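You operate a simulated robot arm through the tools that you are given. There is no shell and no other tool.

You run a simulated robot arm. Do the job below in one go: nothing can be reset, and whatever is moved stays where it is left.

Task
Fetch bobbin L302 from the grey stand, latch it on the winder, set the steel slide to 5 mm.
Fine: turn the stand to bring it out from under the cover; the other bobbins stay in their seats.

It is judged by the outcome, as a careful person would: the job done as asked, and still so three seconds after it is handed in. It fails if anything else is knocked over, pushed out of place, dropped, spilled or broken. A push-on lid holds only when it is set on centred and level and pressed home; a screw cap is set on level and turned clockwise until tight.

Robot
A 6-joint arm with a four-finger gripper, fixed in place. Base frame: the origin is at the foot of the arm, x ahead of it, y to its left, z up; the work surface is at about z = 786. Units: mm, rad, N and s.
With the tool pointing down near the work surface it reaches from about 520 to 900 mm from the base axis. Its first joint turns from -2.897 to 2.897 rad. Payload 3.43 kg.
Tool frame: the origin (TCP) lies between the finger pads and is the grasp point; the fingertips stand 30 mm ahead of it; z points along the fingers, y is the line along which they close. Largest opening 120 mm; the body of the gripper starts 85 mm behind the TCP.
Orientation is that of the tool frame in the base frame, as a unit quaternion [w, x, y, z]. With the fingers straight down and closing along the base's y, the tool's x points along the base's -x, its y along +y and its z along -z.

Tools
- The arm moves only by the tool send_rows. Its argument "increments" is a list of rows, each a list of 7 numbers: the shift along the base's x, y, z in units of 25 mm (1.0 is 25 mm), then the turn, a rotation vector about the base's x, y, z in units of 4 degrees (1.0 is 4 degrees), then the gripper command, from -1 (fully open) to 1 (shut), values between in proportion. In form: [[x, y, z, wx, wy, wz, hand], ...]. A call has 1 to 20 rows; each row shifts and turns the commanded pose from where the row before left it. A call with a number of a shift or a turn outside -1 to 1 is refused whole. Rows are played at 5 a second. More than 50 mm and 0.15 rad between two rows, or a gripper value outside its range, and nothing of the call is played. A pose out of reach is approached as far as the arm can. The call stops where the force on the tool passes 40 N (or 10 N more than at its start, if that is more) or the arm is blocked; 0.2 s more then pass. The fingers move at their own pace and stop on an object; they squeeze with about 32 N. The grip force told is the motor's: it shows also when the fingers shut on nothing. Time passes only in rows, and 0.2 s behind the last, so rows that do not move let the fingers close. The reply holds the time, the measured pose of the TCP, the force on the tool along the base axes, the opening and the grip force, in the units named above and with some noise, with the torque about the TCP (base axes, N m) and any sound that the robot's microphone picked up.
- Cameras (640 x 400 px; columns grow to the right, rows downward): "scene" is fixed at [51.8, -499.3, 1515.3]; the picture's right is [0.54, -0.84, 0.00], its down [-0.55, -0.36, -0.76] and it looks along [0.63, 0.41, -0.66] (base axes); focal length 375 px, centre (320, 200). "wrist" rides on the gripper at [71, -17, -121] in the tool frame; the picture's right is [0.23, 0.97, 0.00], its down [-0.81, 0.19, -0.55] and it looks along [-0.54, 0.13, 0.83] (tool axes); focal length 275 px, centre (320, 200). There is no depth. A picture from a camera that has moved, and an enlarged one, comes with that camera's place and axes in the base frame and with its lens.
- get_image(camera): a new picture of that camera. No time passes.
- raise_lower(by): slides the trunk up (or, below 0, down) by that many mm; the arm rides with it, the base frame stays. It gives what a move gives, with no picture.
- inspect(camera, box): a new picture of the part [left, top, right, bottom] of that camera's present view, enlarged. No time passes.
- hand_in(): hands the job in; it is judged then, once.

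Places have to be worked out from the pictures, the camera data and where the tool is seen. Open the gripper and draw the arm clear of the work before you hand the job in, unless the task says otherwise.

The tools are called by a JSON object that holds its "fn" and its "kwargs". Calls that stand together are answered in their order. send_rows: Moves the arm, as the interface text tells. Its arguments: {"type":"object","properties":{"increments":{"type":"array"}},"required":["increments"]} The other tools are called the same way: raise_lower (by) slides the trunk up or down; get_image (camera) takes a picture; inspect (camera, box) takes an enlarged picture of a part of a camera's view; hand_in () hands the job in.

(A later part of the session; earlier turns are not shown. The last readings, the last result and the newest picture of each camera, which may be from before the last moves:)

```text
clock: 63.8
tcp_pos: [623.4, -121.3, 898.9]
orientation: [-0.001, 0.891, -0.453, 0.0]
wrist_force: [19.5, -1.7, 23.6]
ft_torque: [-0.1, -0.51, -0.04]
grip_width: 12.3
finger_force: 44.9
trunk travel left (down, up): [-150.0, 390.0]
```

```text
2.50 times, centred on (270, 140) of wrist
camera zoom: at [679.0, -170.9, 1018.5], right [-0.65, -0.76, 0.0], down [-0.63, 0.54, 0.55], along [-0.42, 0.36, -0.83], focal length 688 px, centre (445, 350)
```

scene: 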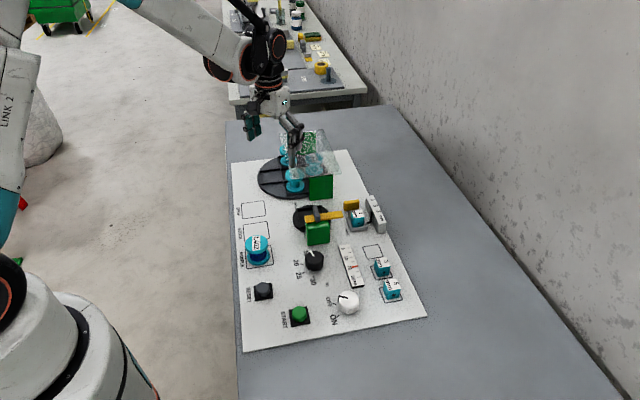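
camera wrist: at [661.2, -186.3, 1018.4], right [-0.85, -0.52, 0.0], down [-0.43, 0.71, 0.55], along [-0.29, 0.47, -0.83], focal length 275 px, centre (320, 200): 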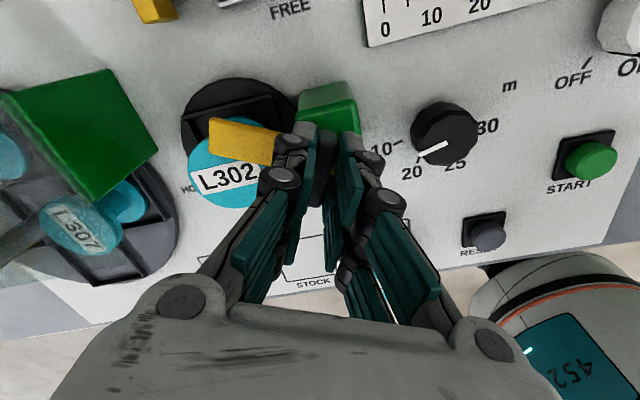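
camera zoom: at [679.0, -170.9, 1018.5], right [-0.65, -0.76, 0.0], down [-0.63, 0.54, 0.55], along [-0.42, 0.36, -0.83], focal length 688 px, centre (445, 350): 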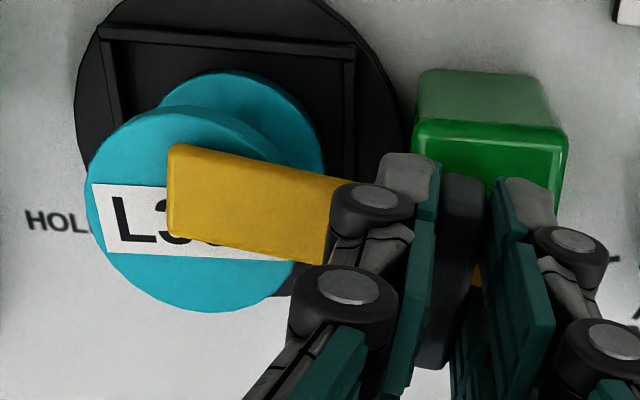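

The lever is at about 81° over the bobbin. I'll unload the force a little (up and +x), then turn the last degrees slowly while watching the torque for an end stop.

{"fn": "send_rows", "kwargs": {"increments": [[0.06, 0, 0.06, 0, 0, 0, 1], [0, 0, 0, 0, 0, 0.5, 1], [0, 0, 0, 0, 0, 0.5, 1], [0, 0, 0, 0, 0, 0, 1]]}}

{"fn": "send_rows", "kwargs": {"increments": [[0, 0, 0, 0, 0, 0.5, 1], [0, 0, 0, 0, 0, 0.5, 1], [0, 0, 0, 0, 0, 0, 1]]}}

{"fn": "inspect", "kwargs": {"camera": "wrist", "box": [180, 60, 360, 220]}}

{"fn": "inspect", "kwargs": {"camera": "scene", "box": [285, 180, 365, 250]}}

```text
clock: 64.8
tcp_pos: [623.8, -122.0, 897.7]
orientation: [0.0, 0.907, -0.422, -0.002]
wrist_force: [-9.1, 2.6, -21.3]
ft_torque: [-0.81, -0.48, 0.07]
grip_width: 12.0
finger_force: 45.0
trunk travel left (down, up): [-150.0, 390.0]
```

```text
clock: 65.6
tcp_pos: [624.4, -122.2, 897.7]
orientation: [0.001, 0.921, -0.39, -0.002]
wrist_force: [-2.2, 0.7, -18.2]
ft_torque: [-0.17, -0.23, 0.0]
grip_width: 12.2
finger_force: 45.2
trunk travel left (down, up): [-150.0, 390.0]
stopped in row 3: the force on the tool passed its limit at 41 N (the readings are from after the stop); the commanded pose is now the measured one
```

```text
2.50 times, centred on (270, 140) of wrist
camera zoom: at [686.0, -162.6, 1018.2], right [-0.54, -0.84, 0.0], down [-0.7, 0.45, 0.56], along [-0.47, 0.3, -0.83], focal length 688 px, centre (445, 350)
```

zoom: 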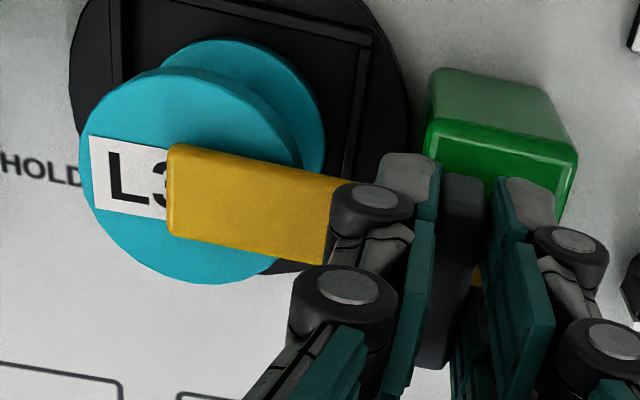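

```text
5.71 times, centred on (325, 215) of scene
camera zoom: at [51.8, -499.3, 1515.3], right [0.54, -0.84, 0.0], down [-0.55, -0.36, -0.76], along [0.63, 0.41, -0.66], focal length 2143 px, centre (291, 114)
```

zoom: 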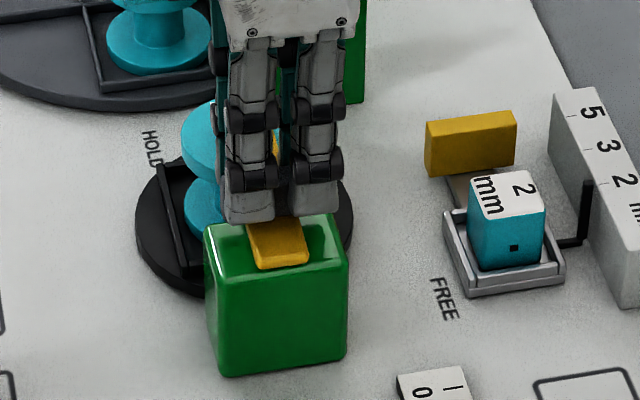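

The lever is now at about 89° and looks squarely over the bobbin toward HOLD. I'll relax z slightly and try 2° more, reading the torque to see whether this is the end stop.

{"fn": "send_rows", "kwargs": {"increments": [[0, 0, -0.02, 0, 0, 0, 1], [0, 0, 0, 0, 0, 0.25, 1], [0, 0, 0, 0, 0, 0, 1]]}}

{"fn": "send_rows", "kwargs": {"increments": [[0, 0, 0, 0, 0, 0.25, 1], [0, 0, 0, 0, 0, 0, 1]]}}

```text
clock: 66.4
tcp_pos: [623.2, -122.0, 897.4]
orientation: [0.0, 0.924, -0.382, -0.002]
wrist_force: [-0.5, 0.4, -13.8]
ft_torque: [0.26, 0.32, -0.09]
grip_width: 12.1
finger_force: 44.6
trunk travel left (down, up): [-150.0, 390.0]
```

```text
clock: 67.0
tcp_pos: [623.4, -122.3, 898.7]
orientation: [0.0, 0.928, -0.374, -0.001]
wrist_force: [-1.5, 1.8, -13.5]
ft_torque: [0.13, 0.09, -1.11]
grip_width: 11.9
finger_force: 45.1
trunk travel left (down, up): [-150.0, 390.0]
```

Torque of -1.1 N·m has built up at 136°, so that is the end stop: the lever is fully at HOLD. I'll release the fin and lift straight up.

{"fn": "send_rows", "kwargs": {"increments": [[0, 0, 0, 0, 0, -0.05, 1], [0, 0, 0, 0, 0, 0, 0.7], [0, 0, 0, 0, 0, 0, 0.5], [0, 0, 0, 0, 0, 0, 0.4], [0, 0, 0.3, 0, 0, 0, 0.4], [0, 0, 0.8, 0, 0, 0, 0.4], [0, 0, 1, 0, 0, 0, 0.3], [0, 0, 1, 0, 0, 0, 0.2], [0, 0, 0, 0, 0, 0, 0.2]]}}

{"fn": "get_image", "kwargs": {"camera": "wrist"}}

{"fn": "inspect", "kwargs": {"camera": "scene", "box": [265, 160, 385, 260]}}

```text
clock: 69.0
tcp_pos: [622.6, -121.9, 976.3]
orientation: [0.0, 0.927, -0.376, -0.002]
wrist_force: [0.0, 0.0, -0.1]
ft_torque: [-0.02, -0.03, 0.03]
grip_width: 48.0
finger_force: 0.1
trunk travel left (down, up): [-150.0, 390.0]
```

```text
taken
camera wrist: at [685.7, -160.7, 1097.1], right [-0.51, -0.86, 0.0], down [-0.71, 0.43, 0.56], along [-0.48, 0.28, -0.83], focal length 275 px, centre (320, 200)
```

wrist: 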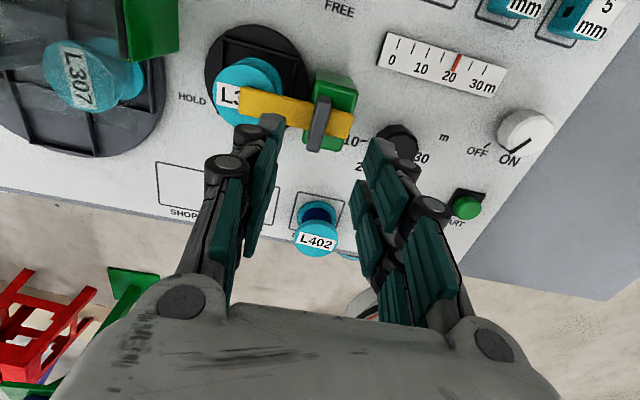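

```text
4.00 times, centred on (325, 210) of scene
camera zoom: at [51.8, -499.3, 1515.3], right [0.54, -0.84, 0.0], down [-0.55, -0.36, -0.76], along [0.63, 0.41, -0.66], focal length 1500 px, centre (300, 160)
```

zoom: 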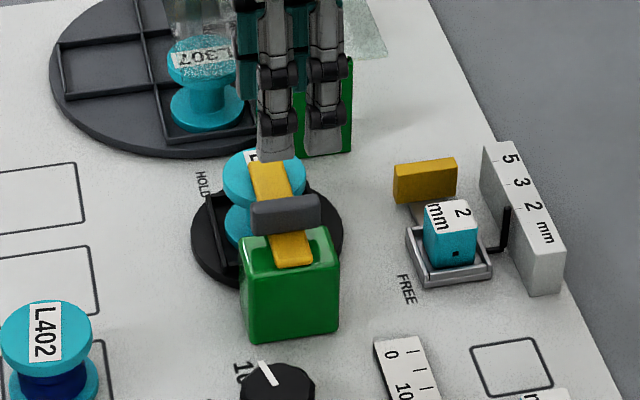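

The lever lies over L302 at HOLD and everything else is in place. My current orientation already closes along e1, which suits the slide's yellow tab, so I'll move above the tab at height to measure it.

{"fn": "send_rows", "kwargs": {"increments": [[0.95, -0.21, 0, 0, 0, -0.04, 0.2], [0.95, -0.21, 0, 0, 0, -0.04, 0.2], [0.95, -0.21, 0, 0, 0, -0.04, 0.2], [0.95, -0.21, 0, 0, 0, -0.04, 0.2], [0.95, -0.21, 0, 0, 0, -0.04, 0.2], [0.95, -0.21, 0, 0, 0, 0, 0.2], [0, 0, 0, 0, 0, 0, 0.2]]}}

{"fn": "get_image", "kwargs": {"camera": "wrist"}}

{"fn": "inspect", "kwargs": {"camera": "wrist", "box": [240, 40, 400, 200]}}

{"fn": "inspect", "kwargs": {"camera": "scene", "box": [330, 190, 400, 245]}}

```text
clock: 70.6
tcp_pos: [766.8, -152.0, 974.5]
orientation: [0.0, 0.924, -0.382, -0.002]
wrist_force: [0.1, 0.0, 0.1]
ft_torque: [0.0, 0.0, 0.01]
grip_width: 47.9
finger_force: 0.2
trunk travel left (down, up): [-150.0, 390.0]
```

```text
taken
camera wrist: at [828.9, -192.2, 1095.4], right [-0.52, -0.85, 0.0], down [-0.71, 0.44, 0.56], along [-0.47, 0.29, -0.83], focal length 275 px, centre (320, 200)
```

wrist: 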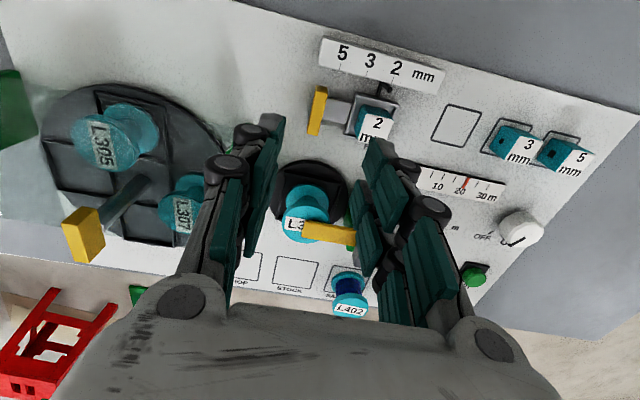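

```text
2.50 times, centred on (320, 120) of wrist
camera zoom: at [828.9, -192.2, 1095.4], right [-0.52, -0.85, 0.0], down [-0.71, 0.44, 0.56], along [-0.47, 0.29, -0.83], focal length 688 px, centre (320, 400)
```

zoom: 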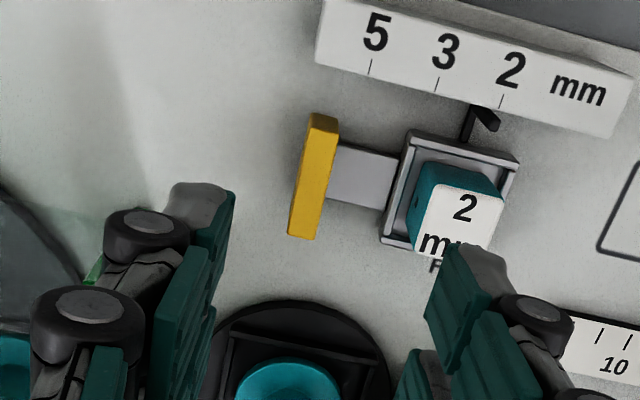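

```text
7.27 times, centred on (365, 218) of scene
camera zoom: at [51.8, -499.3, 1515.3], right [0.54, -0.84, 0.0], down [-0.55, -0.36, -0.76], along [0.63, 0.41, -0.66], focal length 2728 px, centre (-7, 73)
```

zoom: 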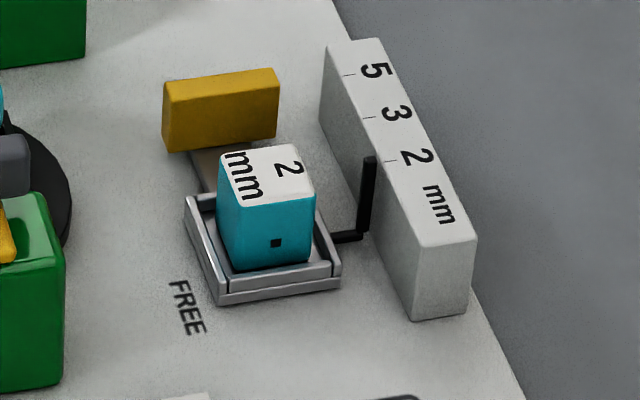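

The pointer is exactly at the "2" tick, and the tab is in clear view. I'll zoom further on the tab and scale to get the tab faces and tick positions.

{"fn": "inspect", "kwargs": {"camera": "wrist", "box": [295, 75, 365, 145]}}

{"fn": "inspect", "kwargs": {"camera": "wrist", "box": [310, 35, 410, 115]}}

```text
5.71 times, centred on (330, 110) of wrist
camera zoom: at [828.9, -192.2, 1095.4], right [-0.52, -0.85, 0.0], down [-0.71, 0.44, 0.56], along [-0.47, 0.29, -0.83], focal length 1573 px, centre (263, 714)
```

zoom: 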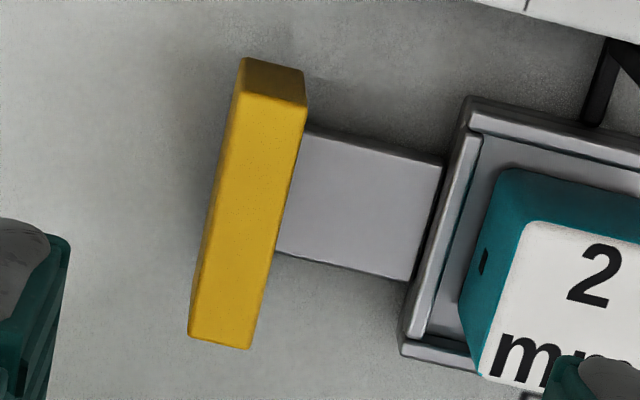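

```text
5.00 times, centred on (360, 75) of wrist
camera zoom: at [828.9, -192.2, 1095.4], right [-0.52, -0.85, 0.0], down [-0.71, 0.44, 0.56], along [-0.47, 0.29, -0.83], focal length 1376 px, centre (120, 825)
```

zoom: 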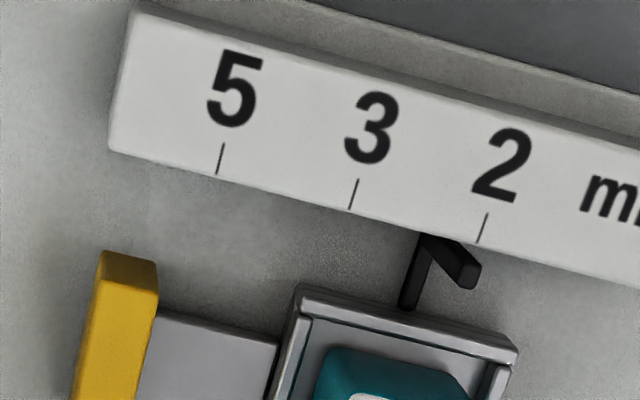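

The tab is 11.5 mm thick (e1 428.5–440), spans e2 620–663, and its top is at z≈819. Ticks are 25 mm apart, so the slide must move 50 mm along +e1. I'll shift +1.2 mm along e1, narrow the fingers to about 26 mm, and descend part way to check.

{"fn": "send_rows", "kwargs": {"increments": [[0.034, 0.034, 0, 0, 0, 0, 0.57], [0, 0, 0, 0, 0, 0, 0.57], [0, 0, -0.9, 0, 0, 0, 0.57], [0, 0, -0.9, 0, 0, 0, 0.57], [0, 0, -0.9, 0, 0, 0, 0.57], [0, 0, -0.9, 0, 0, 0, 0.57], [0, 0, -0.9, 0, 0, 0, 0.57], [0, 0, 0, 0, 0, 0, 0.57]]}}

{"fn": "get_image", "kwargs": {"camera": "wrist"}}

{"fn": "inspect", "kwargs": {"camera": "wrist", "box": [265, 90, 375, 200]}}

{"fn": "inspect", "kwargs": {"camera": "scene", "box": [315, 160, 405, 245]}}

```text
clock: 72.4
tcp_pos: [766.5, -152.7, 863.1]
orientation: [0.0, 0.924, -0.383, -0.002]
wrist_force: [-0.6, 0.0, -0.4]
ft_torque: [0.01, 0.01, -0.01]
grip_width: 25.8
finger_force: 0.0
trunk travel left (down, up): [-150.0, 390.0]
```

```text
taken
camera wrist: at [829.6, -191.8, 984.1], right [-0.52, -0.85, 0.0], down [-0.71, 0.44, 0.56], along [-0.47, 0.29, -0.83], focal length 275 px, centre (320, 200)
```

wrist: 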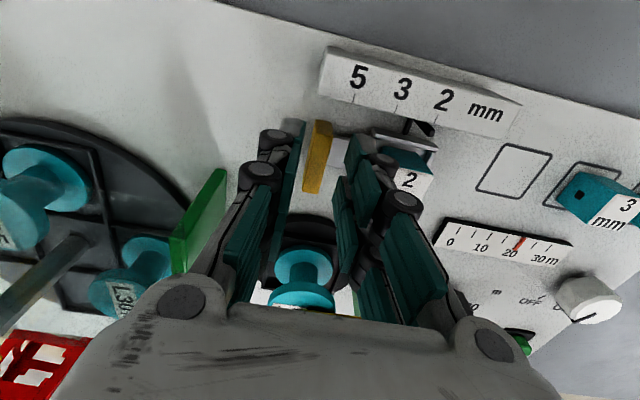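

```text
3.64 times, centred on (320, 145) of wrist
camera zoom: at [829.6, -191.8, 984.1], right [-0.52, -0.85, 0.0], down [-0.71, 0.44, 0.56], along [-0.47, 0.29, -0.83], focal length 1001 px, centre (320, 400)
```

zoom: 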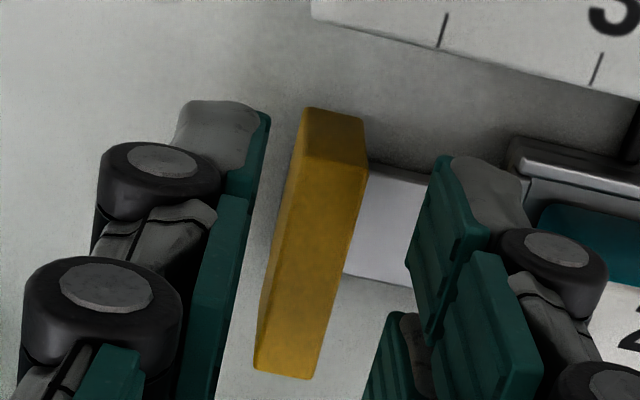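

```text
4.71 times, centred on (360, 202) of scene
camera zoom: at [51.8, -499.3, 1515.3], right [0.54, -0.84, 0.0], down [-0.55, -0.36, -0.76], along [0.63, 0.41, -0.66], focal length 1765 px, centre (132, 188)
```

zoom: 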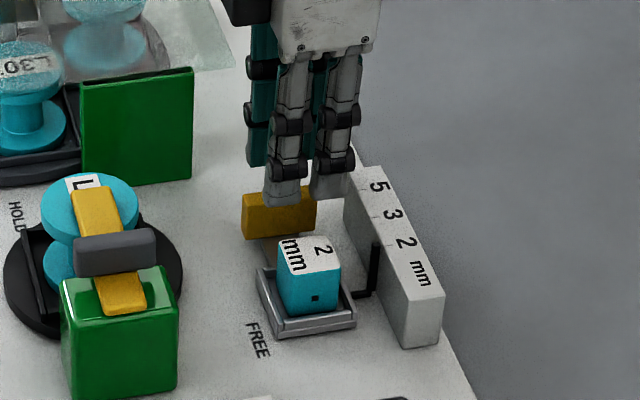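

The tab sits centred between the fingers. I'll descend another 30 mm so the tips reach about z=802, above the slide plate.

{"fn": "send_rows", "kwargs": {"increments": [[0, 0, -0.4, 0, 0, 0, 0.57], [0, 0, -0.4, 0, 0, 0, 0.57], [0, 0, -0.2, 0, 0, 0, 0.57], [0, 0, -0.2, 0, 0, 0, 0.57], [0, 0, 0, 0, 0, 0, 0.57]]}}

{"fn": "inspect", "kwargs": {"camera": "wrist", "box": [265, 90, 375, 200]}}

{"fn": "inspect", "kwargs": {"camera": "scene", "box": [325, 170, 405, 245]}}

```text
clock: 73.6
tcp_pos: [767.8, -152.0, 831.8]
orientation: [0.0, 0.924, -0.382, -0.002]
wrist_force: [1.0, 0.8, -0.8]
ft_torque: [0.03, 0.0, 0.01]
grip_width: 25.8
finger_force: 0.0
trunk travel left (down, up): [-150.0, 390.0]
```

```text
3.64 times, centred on (320, 145) of wrist
camera zoom: at [829.7, -191.5, 953.5], right [-0.52, -0.85, 0.0], down [-0.71, 0.44, 0.56], along [-0.47, 0.29, -0.83], focal length 1001 px, centre (320, 400)
```

zoom: 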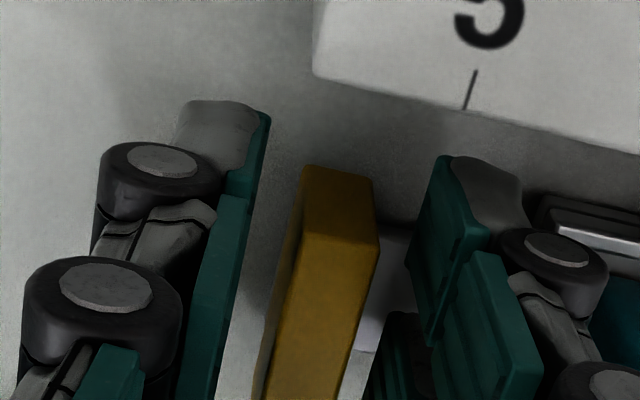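

```text
5.33 times, centred on (365, 208) of scene
camera zoom: at [51.8, -499.3, 1515.3], right [0.54, -0.84, 0.0], down [-0.55, -0.36, -0.76], along [0.63, 0.41, -0.66], focal length 2000 px, centre (80, 160)
```

zoom: 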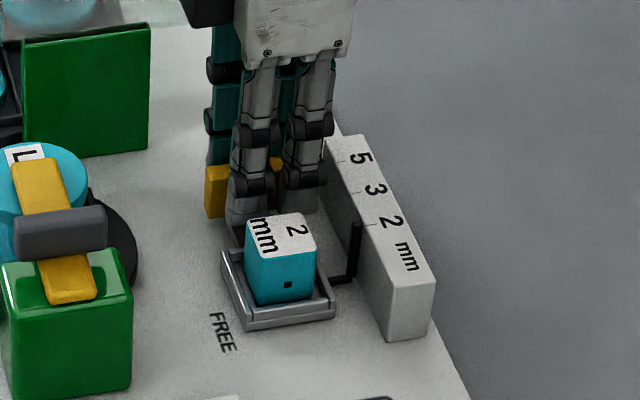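

The fingers straddle the tab without contact and clear of the tray. I'll close on the tab now.

{"fn": "send_rows", "kwargs": {"increments": [[0, 0, 0, 0, 0, 0, 0.75], [0, 0, 0, 0, 0, 0, 1], [0, 0, 0, 0, 0, 0, 1], [0, 0, 0, 0, 0, 0, 1]]}}

{"fn": "inspect", "kwargs": {"camera": "scene", "box": [325, 170, 405, 245]}}

```text
clock: 74.6
tcp_pos: [767.5, -153.3, 833.2]
orientation: [0.001, 0.924, -0.382, -0.002]
wrist_force: [1.0, 0.4, -0.6]
ft_torque: [-0.03, -0.04, -0.11]
grip_width: 11.9
finger_force: 44.8
trunk travel left (down, up): [-150.0, 390.0]
```

```text
5.33 times, centred on (365, 208) of scene
camera zoom: at [51.8, -499.3, 1515.3], right [0.54, -0.84, 0.0], down [-0.55, -0.36, -0.76], along [0.63, 0.41, -0.66], focal length 2000 px, centre (80, 160)
```

zoom: 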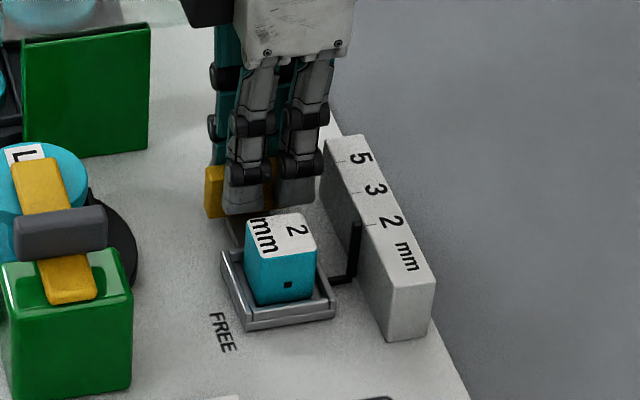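

The tab is gripped at 11.9 mm. I'll pull gently along +e1 by 12 mm first and check that the slide, pointer and gauge cube move together.

{"fn": "send_rows", "kwargs": {"increments": [[0.06, 0.06, 0, 0, 0, 0, 1], [0.093, 0.093, 0, 0, 0, 0, 1], [0.093, 0.093, 0, 0, 0, 0, 1], [0.093, 0.093, 0, 0, 0, 0, 1], [0, 0, 0, 0, 0, 0, 1]]}}

{"fn": "inspect", "kwargs": {"camera": "scene", "box": [325, 170, 405, 245]}}

```text
clock: 75.8
tcp_pos: [775.0, -143.5, 833.8]
orientation: [0.0, 0.924, -0.382, -0.002]
wrist_force: [-1.9, 3.1, 1.5]
ft_torque: [0.43, 0.38, -0.14]
grip_width: 11.7
finger_force: 44.8
trunk travel left (down, up): [-150.0, 390.0]
```

```text
5.33 times, centred on (365, 208) of scene
camera zoom: at [51.8, -499.3, 1515.3], right [0.54, -0.84, 0.0], down [-0.55, -0.36, -0.76], along [0.63, 0.41, -0.66], focal length 2000 px, centre (80, 160)
```

zoom: 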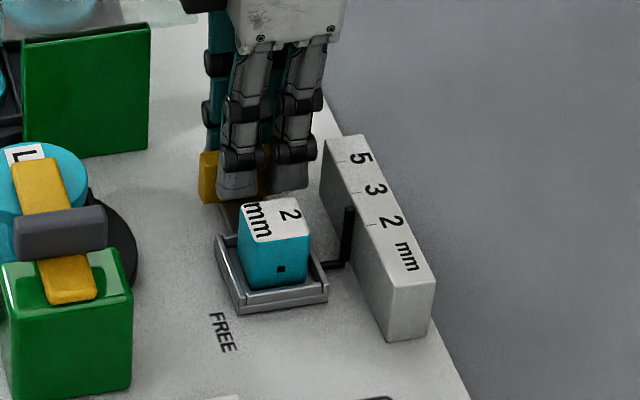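

The slide, pointer and cube move together with little force. I'll continue about 34 mm more and then fine-tune against the "5" tick.

{"fn": "send_rows", "kwargs": {"increments": [[0.093, 0.093, 0, 0, 0, 0, 1], [0.113, 0.113, 0, 0, 0, 0, 1], [0.113, 0.113, 0, 0, 0, 0, 1], [0.113, 0.113, 0, 0, 0, 0, 1], [0.113, 0.113, 0, 0, 0, 0, 1], [0.113, 0.113, 0, 0, 0, 0, 1], [0.113, 0.113, 0, 0, 0, 0, 1], [0.093, 0.093, 0, 0, 0, 0, 1], [0.093, 0.093, 0, 0, 0, 0, 1], [0, 0, 0, 0, 0, 0, 1]]}}

{"fn": "inspect", "kwargs": {"camera": "scene", "box": [325, 170, 405, 245]}}

{"fn": "get_image", "kwargs": {"camera": "wrist"}}

```text
clock: 78.0
tcp_pos: [799.7, -118.1, 833.7]
orientation: [0.001, 0.924, -0.381, -0.002]
wrist_force: [-2.0, 2.9, 0.5]
ft_torque: [0.16, 0.18, -0.13]
grip_width: 11.6
finger_force: 44.6
trunk travel left (down, up): [-150.0, 390.0]
```

```text
5.33 times, centred on (365, 208) of scene
camera zoom: at [51.8, -499.3, 1515.3], right [0.54, -0.84, 0.0], down [-0.55, -0.36, -0.76], along [0.63, 0.41, -0.66], focal length 2000 px, centre (80, 160)
```

zoom: 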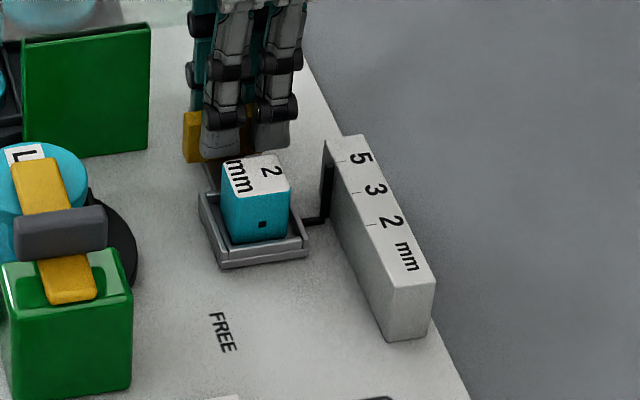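

```text
taken
camera wrist: at [862.0, -159.1, 953.7], right [-0.52, -0.85, 0.0], down [-0.71, 0.44, 0.56], along [-0.47, 0.29, -0.83], focal length 275 px, centre (320, 200)
```

wrist: 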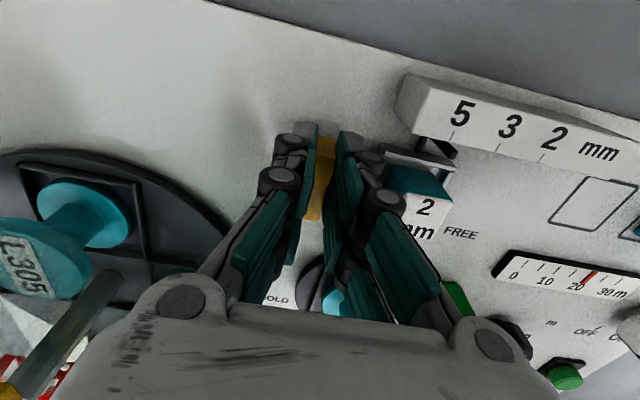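

I've moved about 45.8 mm. I'll zoom tightly on the pointer and ticks to judge what remains.

{"fn": "inspect", "kwargs": {"camera": "scene", "box": [355, 188, 391, 214]}}

{"fn": "inspect", "kwargs": {"camera": "wrist", "box": [380, 70, 500, 180]}}

```text
15.38 times, centred on (373, 201) of scene
camera zoom: at [51.8, -499.3, 1515.3], right [0.54, -0.84, 0.0], down [-0.55, -0.36, -0.76], along [0.63, 0.41, -0.66], focal length 5770 px, centre (-495, 185)
```

zoom: 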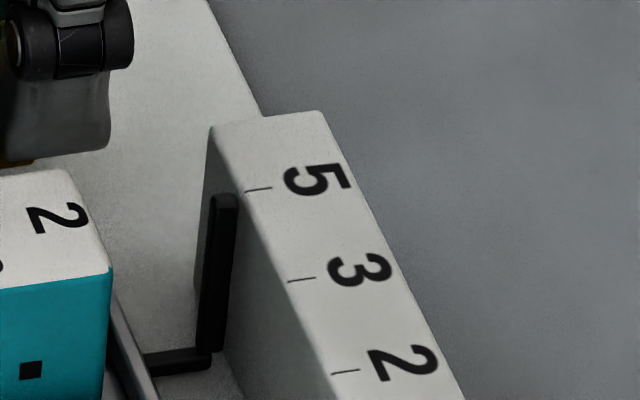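

```text
3.64 times, centred on (440, 125) of wrist
camera zoom: at [862.0, -159.1, 953.7], right [-0.52, -0.85, 0.0], down [-0.71, 0.44, 0.56], along [-0.47, 0.29, -0.83], focal length 1001 px, centre (-116, 473)
```

zoom: 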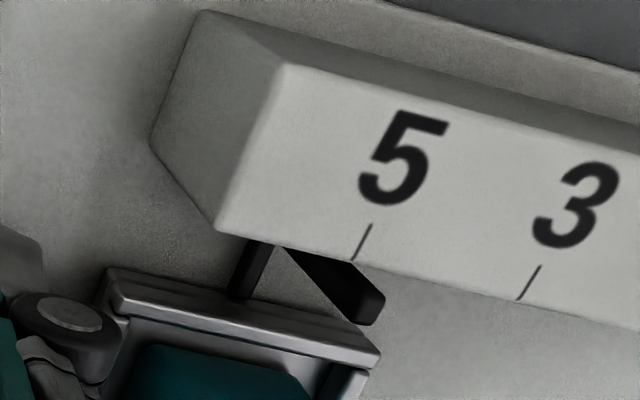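

The pointer is a few mm short of "5", consistent with 4.2 mm remaining of the 50 mm. I'll move that and re-check.

{"fn": "send_rows", "kwargs": {"increments": [[0.06, 0.06, 0, 0, 0, 0, 1], [0.059, 0.059, 0, 0, 0, 0, 1], [0, 0, 0, 0, 0, 0, 1]]}}

{"fn": "inspect", "kwargs": {"camera": "scene", "box": [355, 188, 391, 214]}}

{"fn": "inspect", "kwargs": {"camera": "wrist", "box": [380, 70, 500, 180]}}

```text
clock: 78.8
tcp_pos: [802.2, -117.3, 834.1]
orientation: [0.0, 0.924, -0.382, -0.002]
wrist_force: [-4.1, 3.8, -1.3]
ft_torque: [0.06, 0.07, -0.14]
grip_width: 11.8
finger_force: 45.3
trunk travel left (down, up): [-150.0, 390.0]
```

```text
15.38 times, centred on (373, 201) of scene
camera zoom: at [51.8, -499.3, 1515.3], right [0.54, -0.84, 0.0], down [-0.55, -0.36, -0.76], along [0.63, 0.41, -0.66], focal length 5770 px, centre (-495, 185)
```

zoom: 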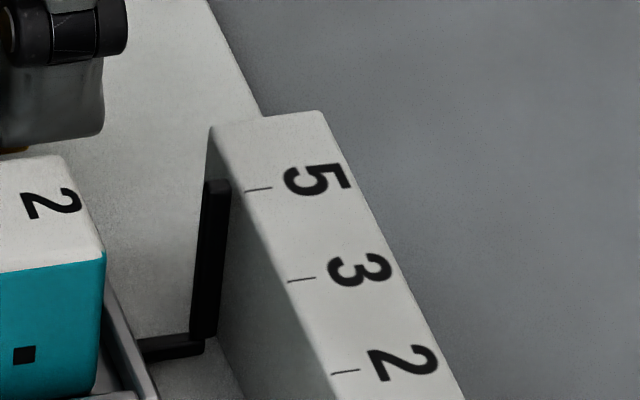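

```text
3.64 times, centred on (440, 125) of wrist
camera zoom: at [864.9, -156.3, 953.6], right [-0.52, -0.85, 0.0], down [-0.71, 0.44, 0.56], along [-0.47, 0.29, -0.83], focal length 1001 px, centre (-116, 473)
```

zoom: 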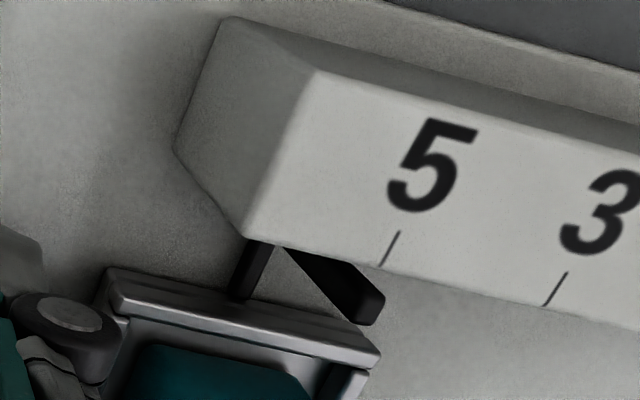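

Combining the scene and wrist rays, the pointer now lines up with the "5" tick within about 0.5 mm. I'll release the tab with a modest opening and lift straight up.

{"fn": "send_rows", "kwargs": {"increments": [[0, 0, 0, 0, 0, 0, 0.75], [0, 0, 0, 0, 0, 0, 0.57], [0, 0, 0, 0, 0, 0, 0.57], [0, 0, 0.3, 0, 0, 0, 0.57], [0, 0, 0.8, 0, 0, 0, 0.57], [0, 0, 1, 0, 0, 0, 0.57], [0, 0, 1, 0, 0, 0, 0.57], [0, 0, 1, 0, 0, 0, 0.57], [0, 0, 1, 0, 0, 0, 0.57], [0, 0, 1, 0, 0, 0, 0.57], [0, 0, 0, 0, 0, 0, 0.57]]}}

{"fn": "inspect", "kwargs": {"camera": "scene", "box": [355, 188, 391, 214]}}

{"fn": "get_image", "kwargs": {"camera": "wrist"}}

{"fn": "get_image", "kwargs": {"camera": "scene"}}

```text
clock: 79.8
tcp_pos: [801.6, -117.7, 839.2]
orientation: [0.001, 0.924, -0.383, -0.003]
wrist_force: [1.3, -0.7, -22.7]
ft_torque: [-0.58, -0.05, -0.01]
grip_width: 27.7
finger_force: 1.6
trunk travel left (down, up): [-150.0, 390.0]
stopped in row 5: the force on the tool passed its limit at 68 N (the readings are from after the stop); the commanded pose is now the measured one
```

```text
15.38 times, centred on (373, 201) of scene
camera zoom: at [51.8, -499.3, 1515.3], right [0.54, -0.84, 0.0], down [-0.55, -0.36, -0.76], along [0.63, 0.41, -0.66], focal length 5770 px, centre (-495, 185)
```

zoom: 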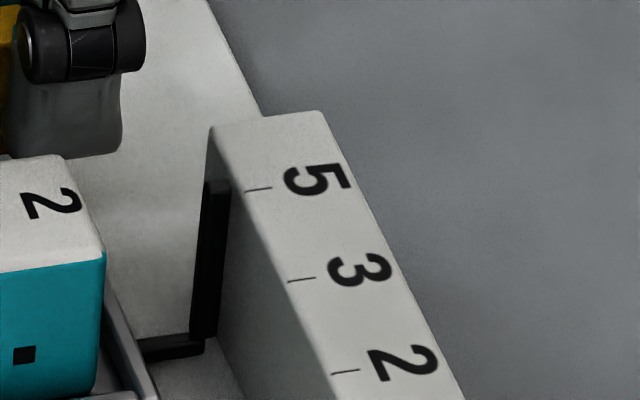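

```text
taken
camera wrist: at [864.8, -157.4, 958.0], right [-0.52, -0.85, 0.0], down [-0.71, 0.44, 0.56], along [-0.48, 0.29, -0.83], focal length 275 px, centre (320, 200)
```

wrist: 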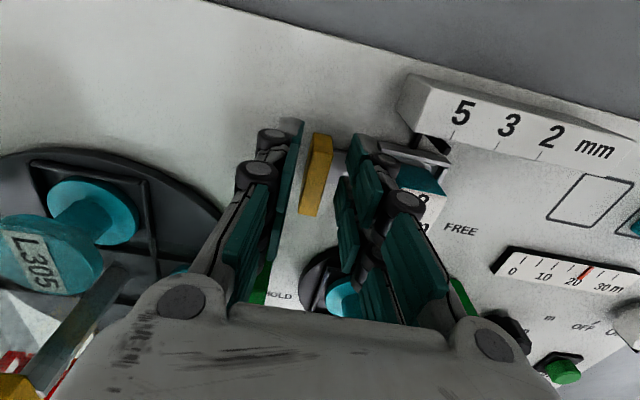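

```text
taken
```

scene: 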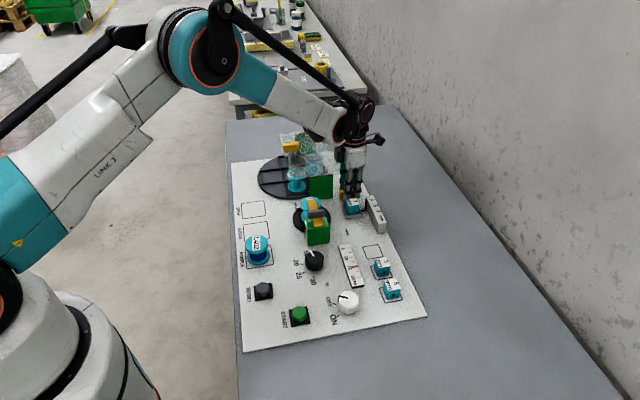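

The lift stopped with a downward load on the tool, so something above a finger is catching, possibly the cover's corner over the finger linkage. The pointer is still at 5. I'll inspect closely before moving anything.

{"fn": "inspect", "kwargs": {"camera": "scene", "box": [320, 130, 390, 215]}}

{"fn": "inspect", "kwargs": {"camera": "wrist", "box": [180, 90, 340, 310]}}

{"fn": "inspect", "kwargs": {"camera": "wrist", "box": [330, 110, 470, 230]}}

{"fn": "inspect", "kwargs": {"camera": "scene", "box": [270, 120, 380, 210]}}

```text
4.71 times, centred on (355, 172) of scene
camera zoom: at [51.8, -499.3, 1515.3], right [0.54, -0.84, 0.0], down [-0.55, -0.36, -0.76], along [0.63, 0.41, -0.66], focal length 1765 px, centre (155, 329)
```

zoom: 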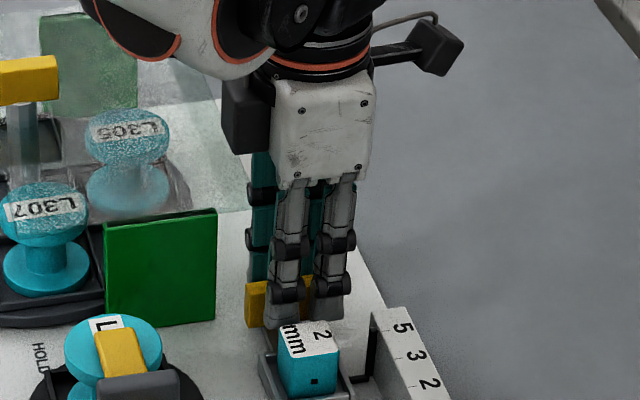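

```text
1.82 times, centred on (260, 200) of wrist
camera zoom: at [864.8, -157.4, 958.0], right [-0.52, -0.85, 0.0], down [-0.71, 0.44, 0.56], along [-0.48, 0.29, -0.83], focal length 500 px, centre (429, 200)
```

zoom: 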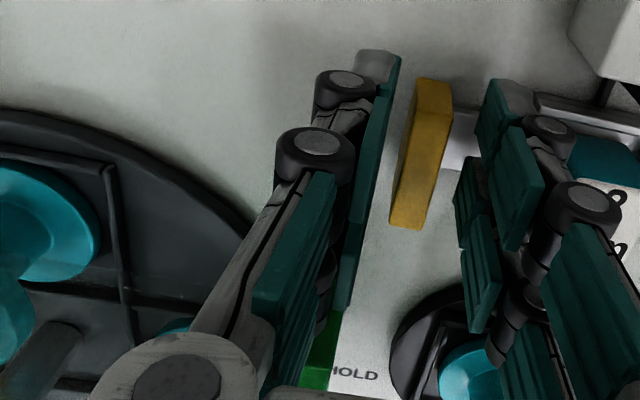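

```text
3.33 times, centred on (400, 170) of wrist
camera zoom: at [864.8, -157.4, 958.0], right [-0.52, -0.85, 0.0], down [-0.71, 0.44, 0.56], along [-0.48, 0.29, -0.83], focal length 918 px, centre (53, 300)
```

zoom: 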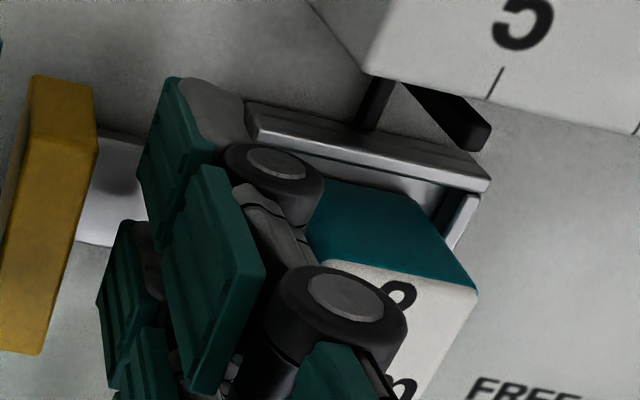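

```text
4.44 times, centred on (325, 165) of scene
camera zoom: at [51.8, -499.3, 1515.3], right [0.54, -0.84, 0.0], down [-0.55, -0.36, -0.76], along [0.63, 0.41, -0.66], focal length 1667 px, centre (298, 356)
```

zoom: 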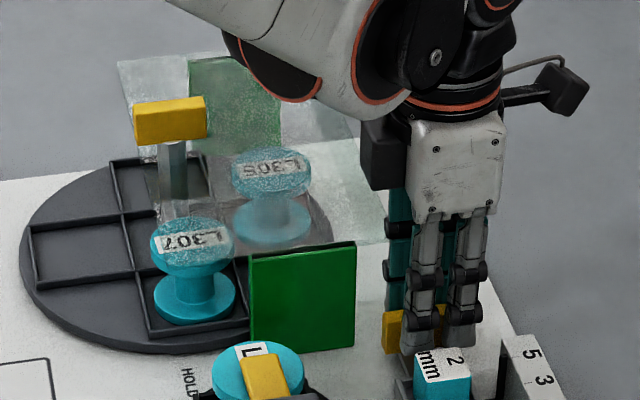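

The force and torque readings locate the contact about 16 mm toward +e1 and 22 mm toward -e2 of the TCP. That is the cover's corner, so the far finger's wide linkage has caught beneath its edge. I'll first lower 5 mm to unload it, leaving everything else still.

{"fn": "send_rows", "kwargs": {"increments": [[0, 0, -0.1, 0, 0, 0, 0.57], [0, 0, -0.1, 0, 0, 0, 0.57], [0, 0, 0, 0, 0, 0, 0.57]]}}

{"fn": "inspect", "kwargs": {"camera": "scene", "box": [270, 120, 380, 210]}}

```text
clock: 80.6
tcp_pos: [801.2, -118.3, 836.7]
orientation: [0.001, 0.924, -0.382, -0.002]
wrist_force: [9.5, -7.2, 6.0]
ft_torque: [0.45, 0.29, -0.3]
grip_width: 26.7
finger_force: 0.7
trunk travel left (down, up): [-150.0, 390.0]
```

```text
4.44 times, centred on (325, 165) of scene
camera zoom: at [51.8, -499.3, 1515.3], right [0.54, -0.84, 0.0], down [-0.55, -0.36, -0.76], along [0.63, 0.41, -0.66], focal length 1667 px, centre (298, 356)
```

zoom: 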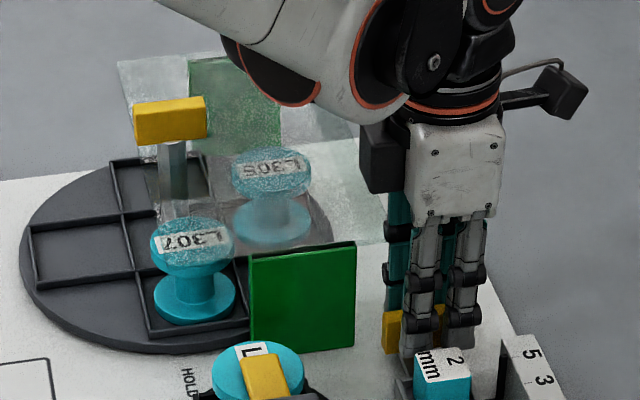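

Now the load is sideways: the cover edge is pressing the finger toward +e2, with contact near e2≈632, z≈871. I'll slide along +e2, parallel to the tab, to clear the edge.

{"fn": "send_rows", "kwargs": {"increments": [[0.07, -0.07, 0, 0, 0, 0, 0.57], [0.07, -0.07, 0, 0, 0, 0, 0.57], [0, 0, 0, 0, 0, 0, 0.57]]}}

```text
clock: 81.4
tcp_pos: [804.7, -120.4, 834.7]
orientation: [0.001, 0.924, -0.382, -0.002]
wrist_force: [-0.5, 1.1, 0.0]
ft_torque: [0.01, 0.0, 0.04]
grip_width: 25.6
finger_force: 0.0
trunk travel left (down, up): [-150.0, 390.0]
```

Forces are zero now, so it is free. I'll move 10 mm further along +e2 for margin, then check the picture before lifting.

{"fn": "send_rows", "kwargs": {"increments": [[0.094, -0.094, 0, 0, 0, 0, 0.57], [0.094, -0.094, 0, 0, 0, 0, 0.57], [0.094, -0.094, 0, 0, 0, 0, 0.57], [0, 0, 0, 0, 0, 0, 0.57]]}}

{"fn": "get_image", "kwargs": {"camera": "wrist"}}

{"fn": "inspect", "kwargs": {"camera": "scene", "box": [320, 130, 400, 225]}}

```text
clock: 82.4
tcp_pos: [811.3, -127.9, 834.8]
orientation: [0.001, 0.924, -0.382, -0.003]
wrist_force: [0.3, 0.2, 0.3]
ft_torque: [0.02, -0.03, 0.0]
grip_width: 25.9
finger_force: 0.1
trunk travel left (down, up): [-150.0, 390.0]
```

```text
taken
camera wrist: at [874.7, -167.4, 955.6], right [-0.52, -0.85, 0.0], down [-0.71, 0.44, 0.56], along [-0.48, 0.29, -0.83], focal length 275 px, centre (320, 200)
```

wrist: 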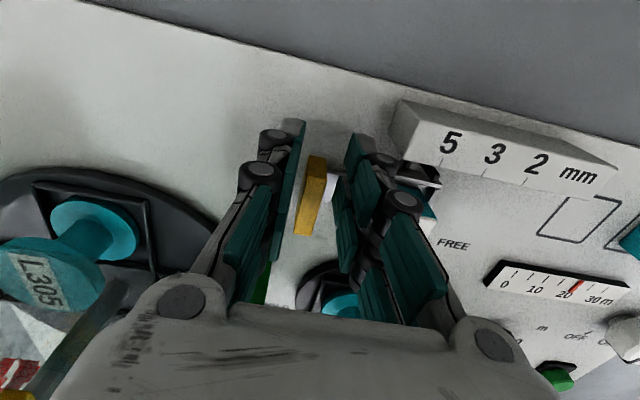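

```text
4.21 times, centred on (360, 178) of scene
camera zoom: at [51.8, -499.3, 1515.3], right [0.54, -0.84, 0.0], down [-0.55, -0.36, -0.76], along [0.63, 0.41, -0.66], focal length 1579 px, centre (152, 295)
```

zoom: 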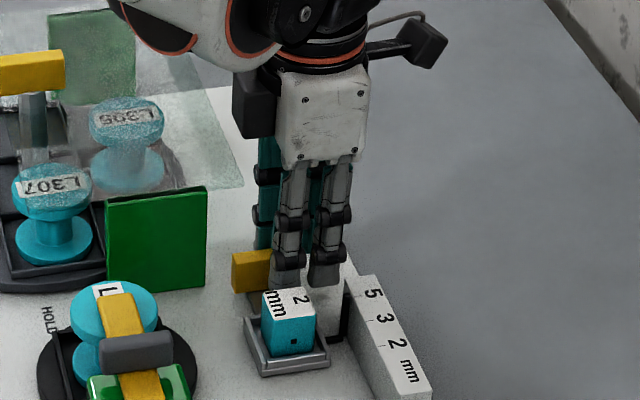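

The fingers are now visibly clear of the cover edge. I'll lift gently, checking forces early.

{"fn": "send_rows", "kwargs": {"increments": [[0, 0, 0.2, 0, 0, 0, 0.57], [0, 0, 0.2, 0, 0, 0, 0.57], [0, 0, 0.2, 0, 0, 0, 0.57], [0, 0, 0.2, 0, 0, 0, 0.57], [0, 0, 0, 0, 0, 0, 0.57]]}}

```text
clock: 83.6
tcp_pos: [811.2, -128.5, 855.0]
orientation: [0.001, 0.924, -0.382, -0.004]
wrist_force: [0.8, -0.4, 0.1]
ft_torque: [-0.01, -0.01, 0.02]
grip_width: 25.8
finger_force: 0.0
trunk travel left (down, up): [-150.0, 390.0]
```

No resistance. I'll continue the lift to a clear height.

{"fn": "send_rows", "kwargs": {"increments": [[0, 0, 0.4, 0, 0, 0, 0.57], [0, 0, 0.6, 0, 0, 0, 0.57], [0, 0, 0.8, 0, 0, 0, 0.57], [0, 0, 1, 0, 0, 0, 0.57], [0, 0, 1, 0, 0, 0, 0.57], [0, 0, 1, 0, 0, 0, 0.57], [0, 0, 1, 0, 0, 0, 0.57], [0, 0, 0, 0, 0, 0, 0.57]]}}

{"fn": "get_image", "kwargs": {"camera": "wrist"}}

{"fn": "get_image", "kwargs": {"camera": "scene"}}

{"fn": "inspect", "kwargs": {"camera": "scene", "box": [355, 188, 391, 214]}}

{"fn": "inspect", "kwargs": {"camera": "scene", "box": [230, 110, 390, 210]}}

```text
clock: 85.4
tcp_pos: [811.3, -128.0, 1000.2]
orientation: [0.0, 0.924, -0.382, -0.003]
wrist_force: [0.0, -0.8, 0.6]
ft_torque: [-0.03, 0.01, 0.0]
grip_width: 25.7
finger_force: 0.0
trunk travel left (down, up): [-150.0, 390.0]
```

```text
taken
camera wrist: at [874.0, -167.3, 1120.8], right [-0.52, -0.85, 0.0], down [-0.71, 0.44, 0.56], along [-0.48, 0.29, -0.83], focal length 275 px, centre (320, 200)
```

wrist: 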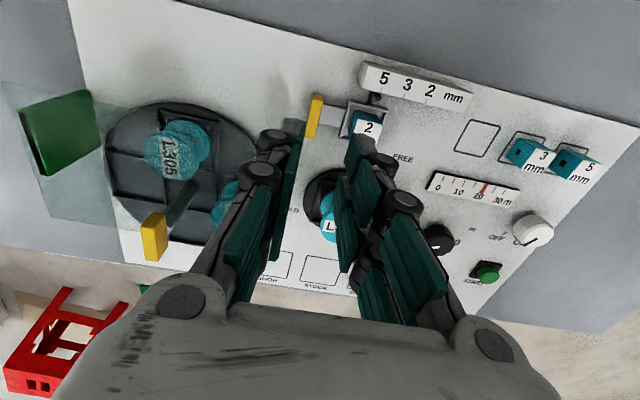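

```text
taken
```

scene: 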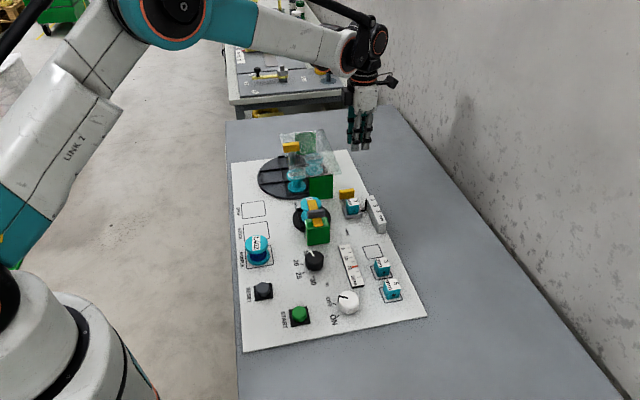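

```text
15.38 times, centred on (373, 201) of scene
camera zoom: at [51.8, -499.3, 1515.3], right [0.54, -0.84, 0.0], down [-0.55, -0.36, -0.76], along [0.63, 0.41, -0.66], focal length 5770 px, centre (-495, 185)
```

zoom: 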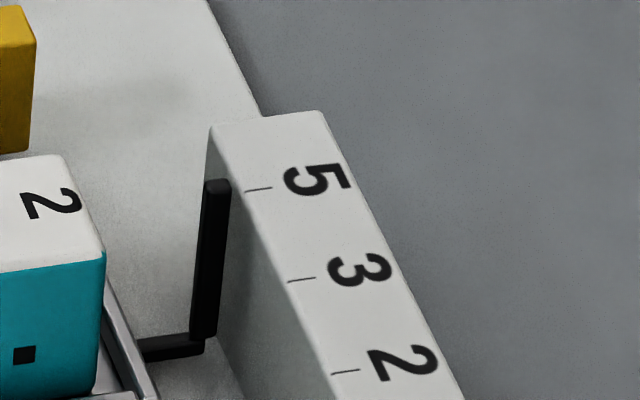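

```text
4.00 times, centred on (310, 160) of scene
camera zoom: at [51.8, -499.3, 1515.3], right [0.54, -0.84, 0.0], down [-0.55, -0.36, -0.76], along [0.63, 0.41, -0.66], focal length 1500 px, centre (360, 360)
```

zoom: 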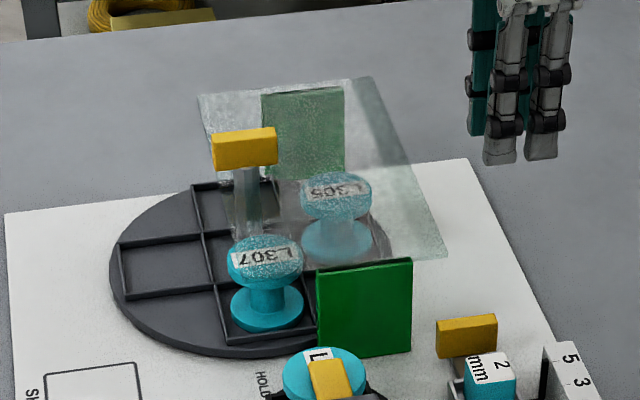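

The cover, stand and other bobbins match the initial picture, and the pointer still shows 5. I'll double-check the pointer alignment from the wrist view and the latch state.

{"fn": "inspect", "kwargs": {"camera": "wrist", "box": [330, 50, 430, 140]}}

{"fn": "inspect", "kwargs": {"camera": "scene", "box": [285, 185, 395, 260]}}

```text
4.44 times, centred on (380, 95) of wrist
camera zoom: at [874.0, -167.3, 1120.8], right [-0.52, -0.85, 0.0], down [-0.71, 0.44, 0.56], along [-0.48, 0.29, -0.83], focal length 1224 px, centre (53, 667)
```

zoom: 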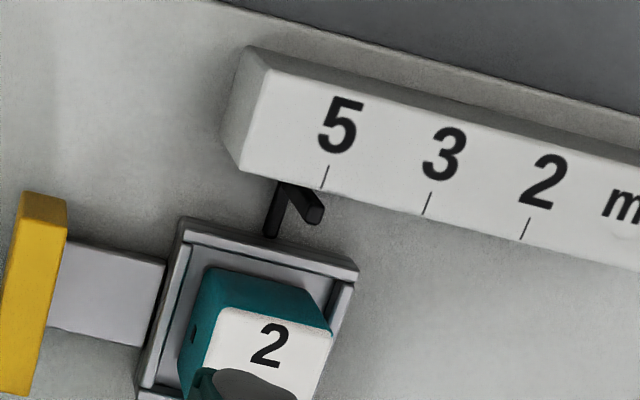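

```text
5.33 times, centred on (340, 222) of scene
camera zoom: at [51.8, -499.3, 1515.3], right [0.54, -0.84, 0.0], down [-0.55, -0.36, -0.76], along [0.63, 0.41, -0.66], focal length 2000 px, centre (213, 80)
```

zoom: 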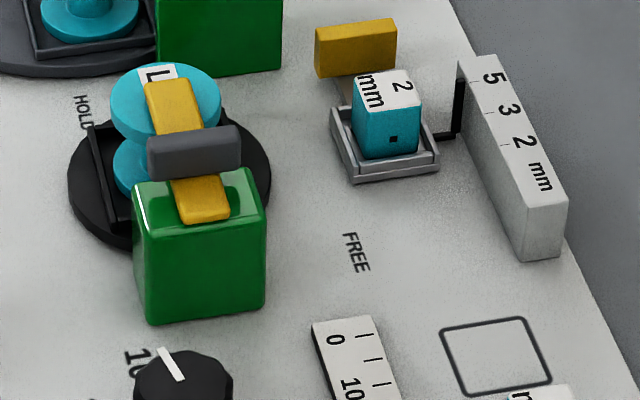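

The pointer and tick 5 agree within about 0.5 mm, and the lever lies over L302. I'll open the gripper, move up over the winder at a safe height, and view the latch from above.

{"fn": "send_rows", "kwargs": {"increments": [[-0.8, 0.3, 0.4, 0, 0, 0, 0.2], [-0.8, 0.3, 0.4, 0, 0, 0, -0.3], [-0.8, 0.3, 0.4, 0, 0, 0, -1], [-0.8, 0.3, 0.4, 0, 0, 0, -1], [-0.8, 0.3, 0.4, 0, 0, 0, -1], [-0.8, 0.3, 0.4, 0, 0, 0, -1], [-0.8, 0.3, 0.4, 0, 0, 0, -1], [0, 0, 0, 0, 0, 0, -1]]}}

{"fn": "get_image", "kwargs": {"camera": "wrist"}}

{"fn": "inspect", "kwargs": {"camera": "wrist", "box": [220, 50, 420, 220]}}

```text
clock: 87.2
tcp_pos: [671.6, -74.2, 1071.2]
orientation: [0.001, 0.924, -0.382, -0.002]
wrist_force: [-0.6, -0.1, 0.7]
ft_torque: [0.02, -0.05, -0.03]
grip_width: 120.0
finger_force: 0.1
trunk travel left (down, up): [-150.0, 390.0]
```

```text
taken
camera wrist: at [734.3, -114.0, 1191.5], right [-0.52, -0.85, 0.0], down [-0.71, 0.44, 0.56], along [-0.48, 0.29, -0.83], focal length 275 px, centre (320, 200)
```

wrist: 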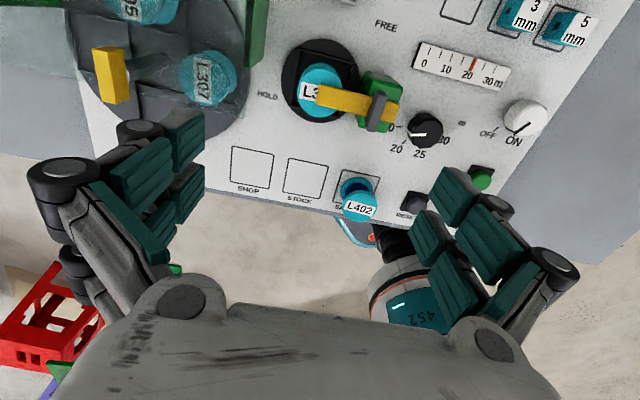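

```text
2.35 times, centred on (320, 135) of wrist
camera zoom: at [734.3, -114.0, 1191.5], right [-0.52, -0.85, 0.0], down [-0.71, 0.44, 0.56], along [-0.48, 0.29, -0.83], focal length 648 px, centre (320, 353)
```

zoom: 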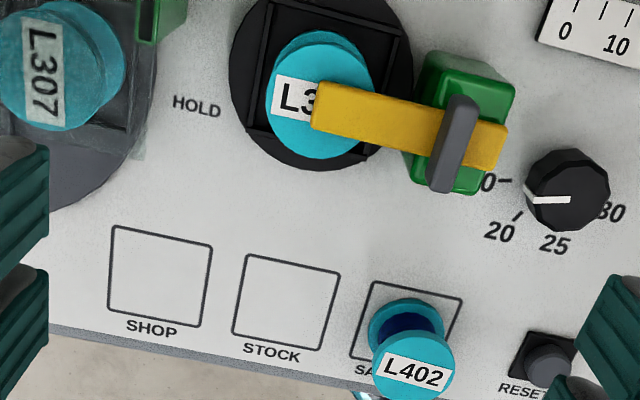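

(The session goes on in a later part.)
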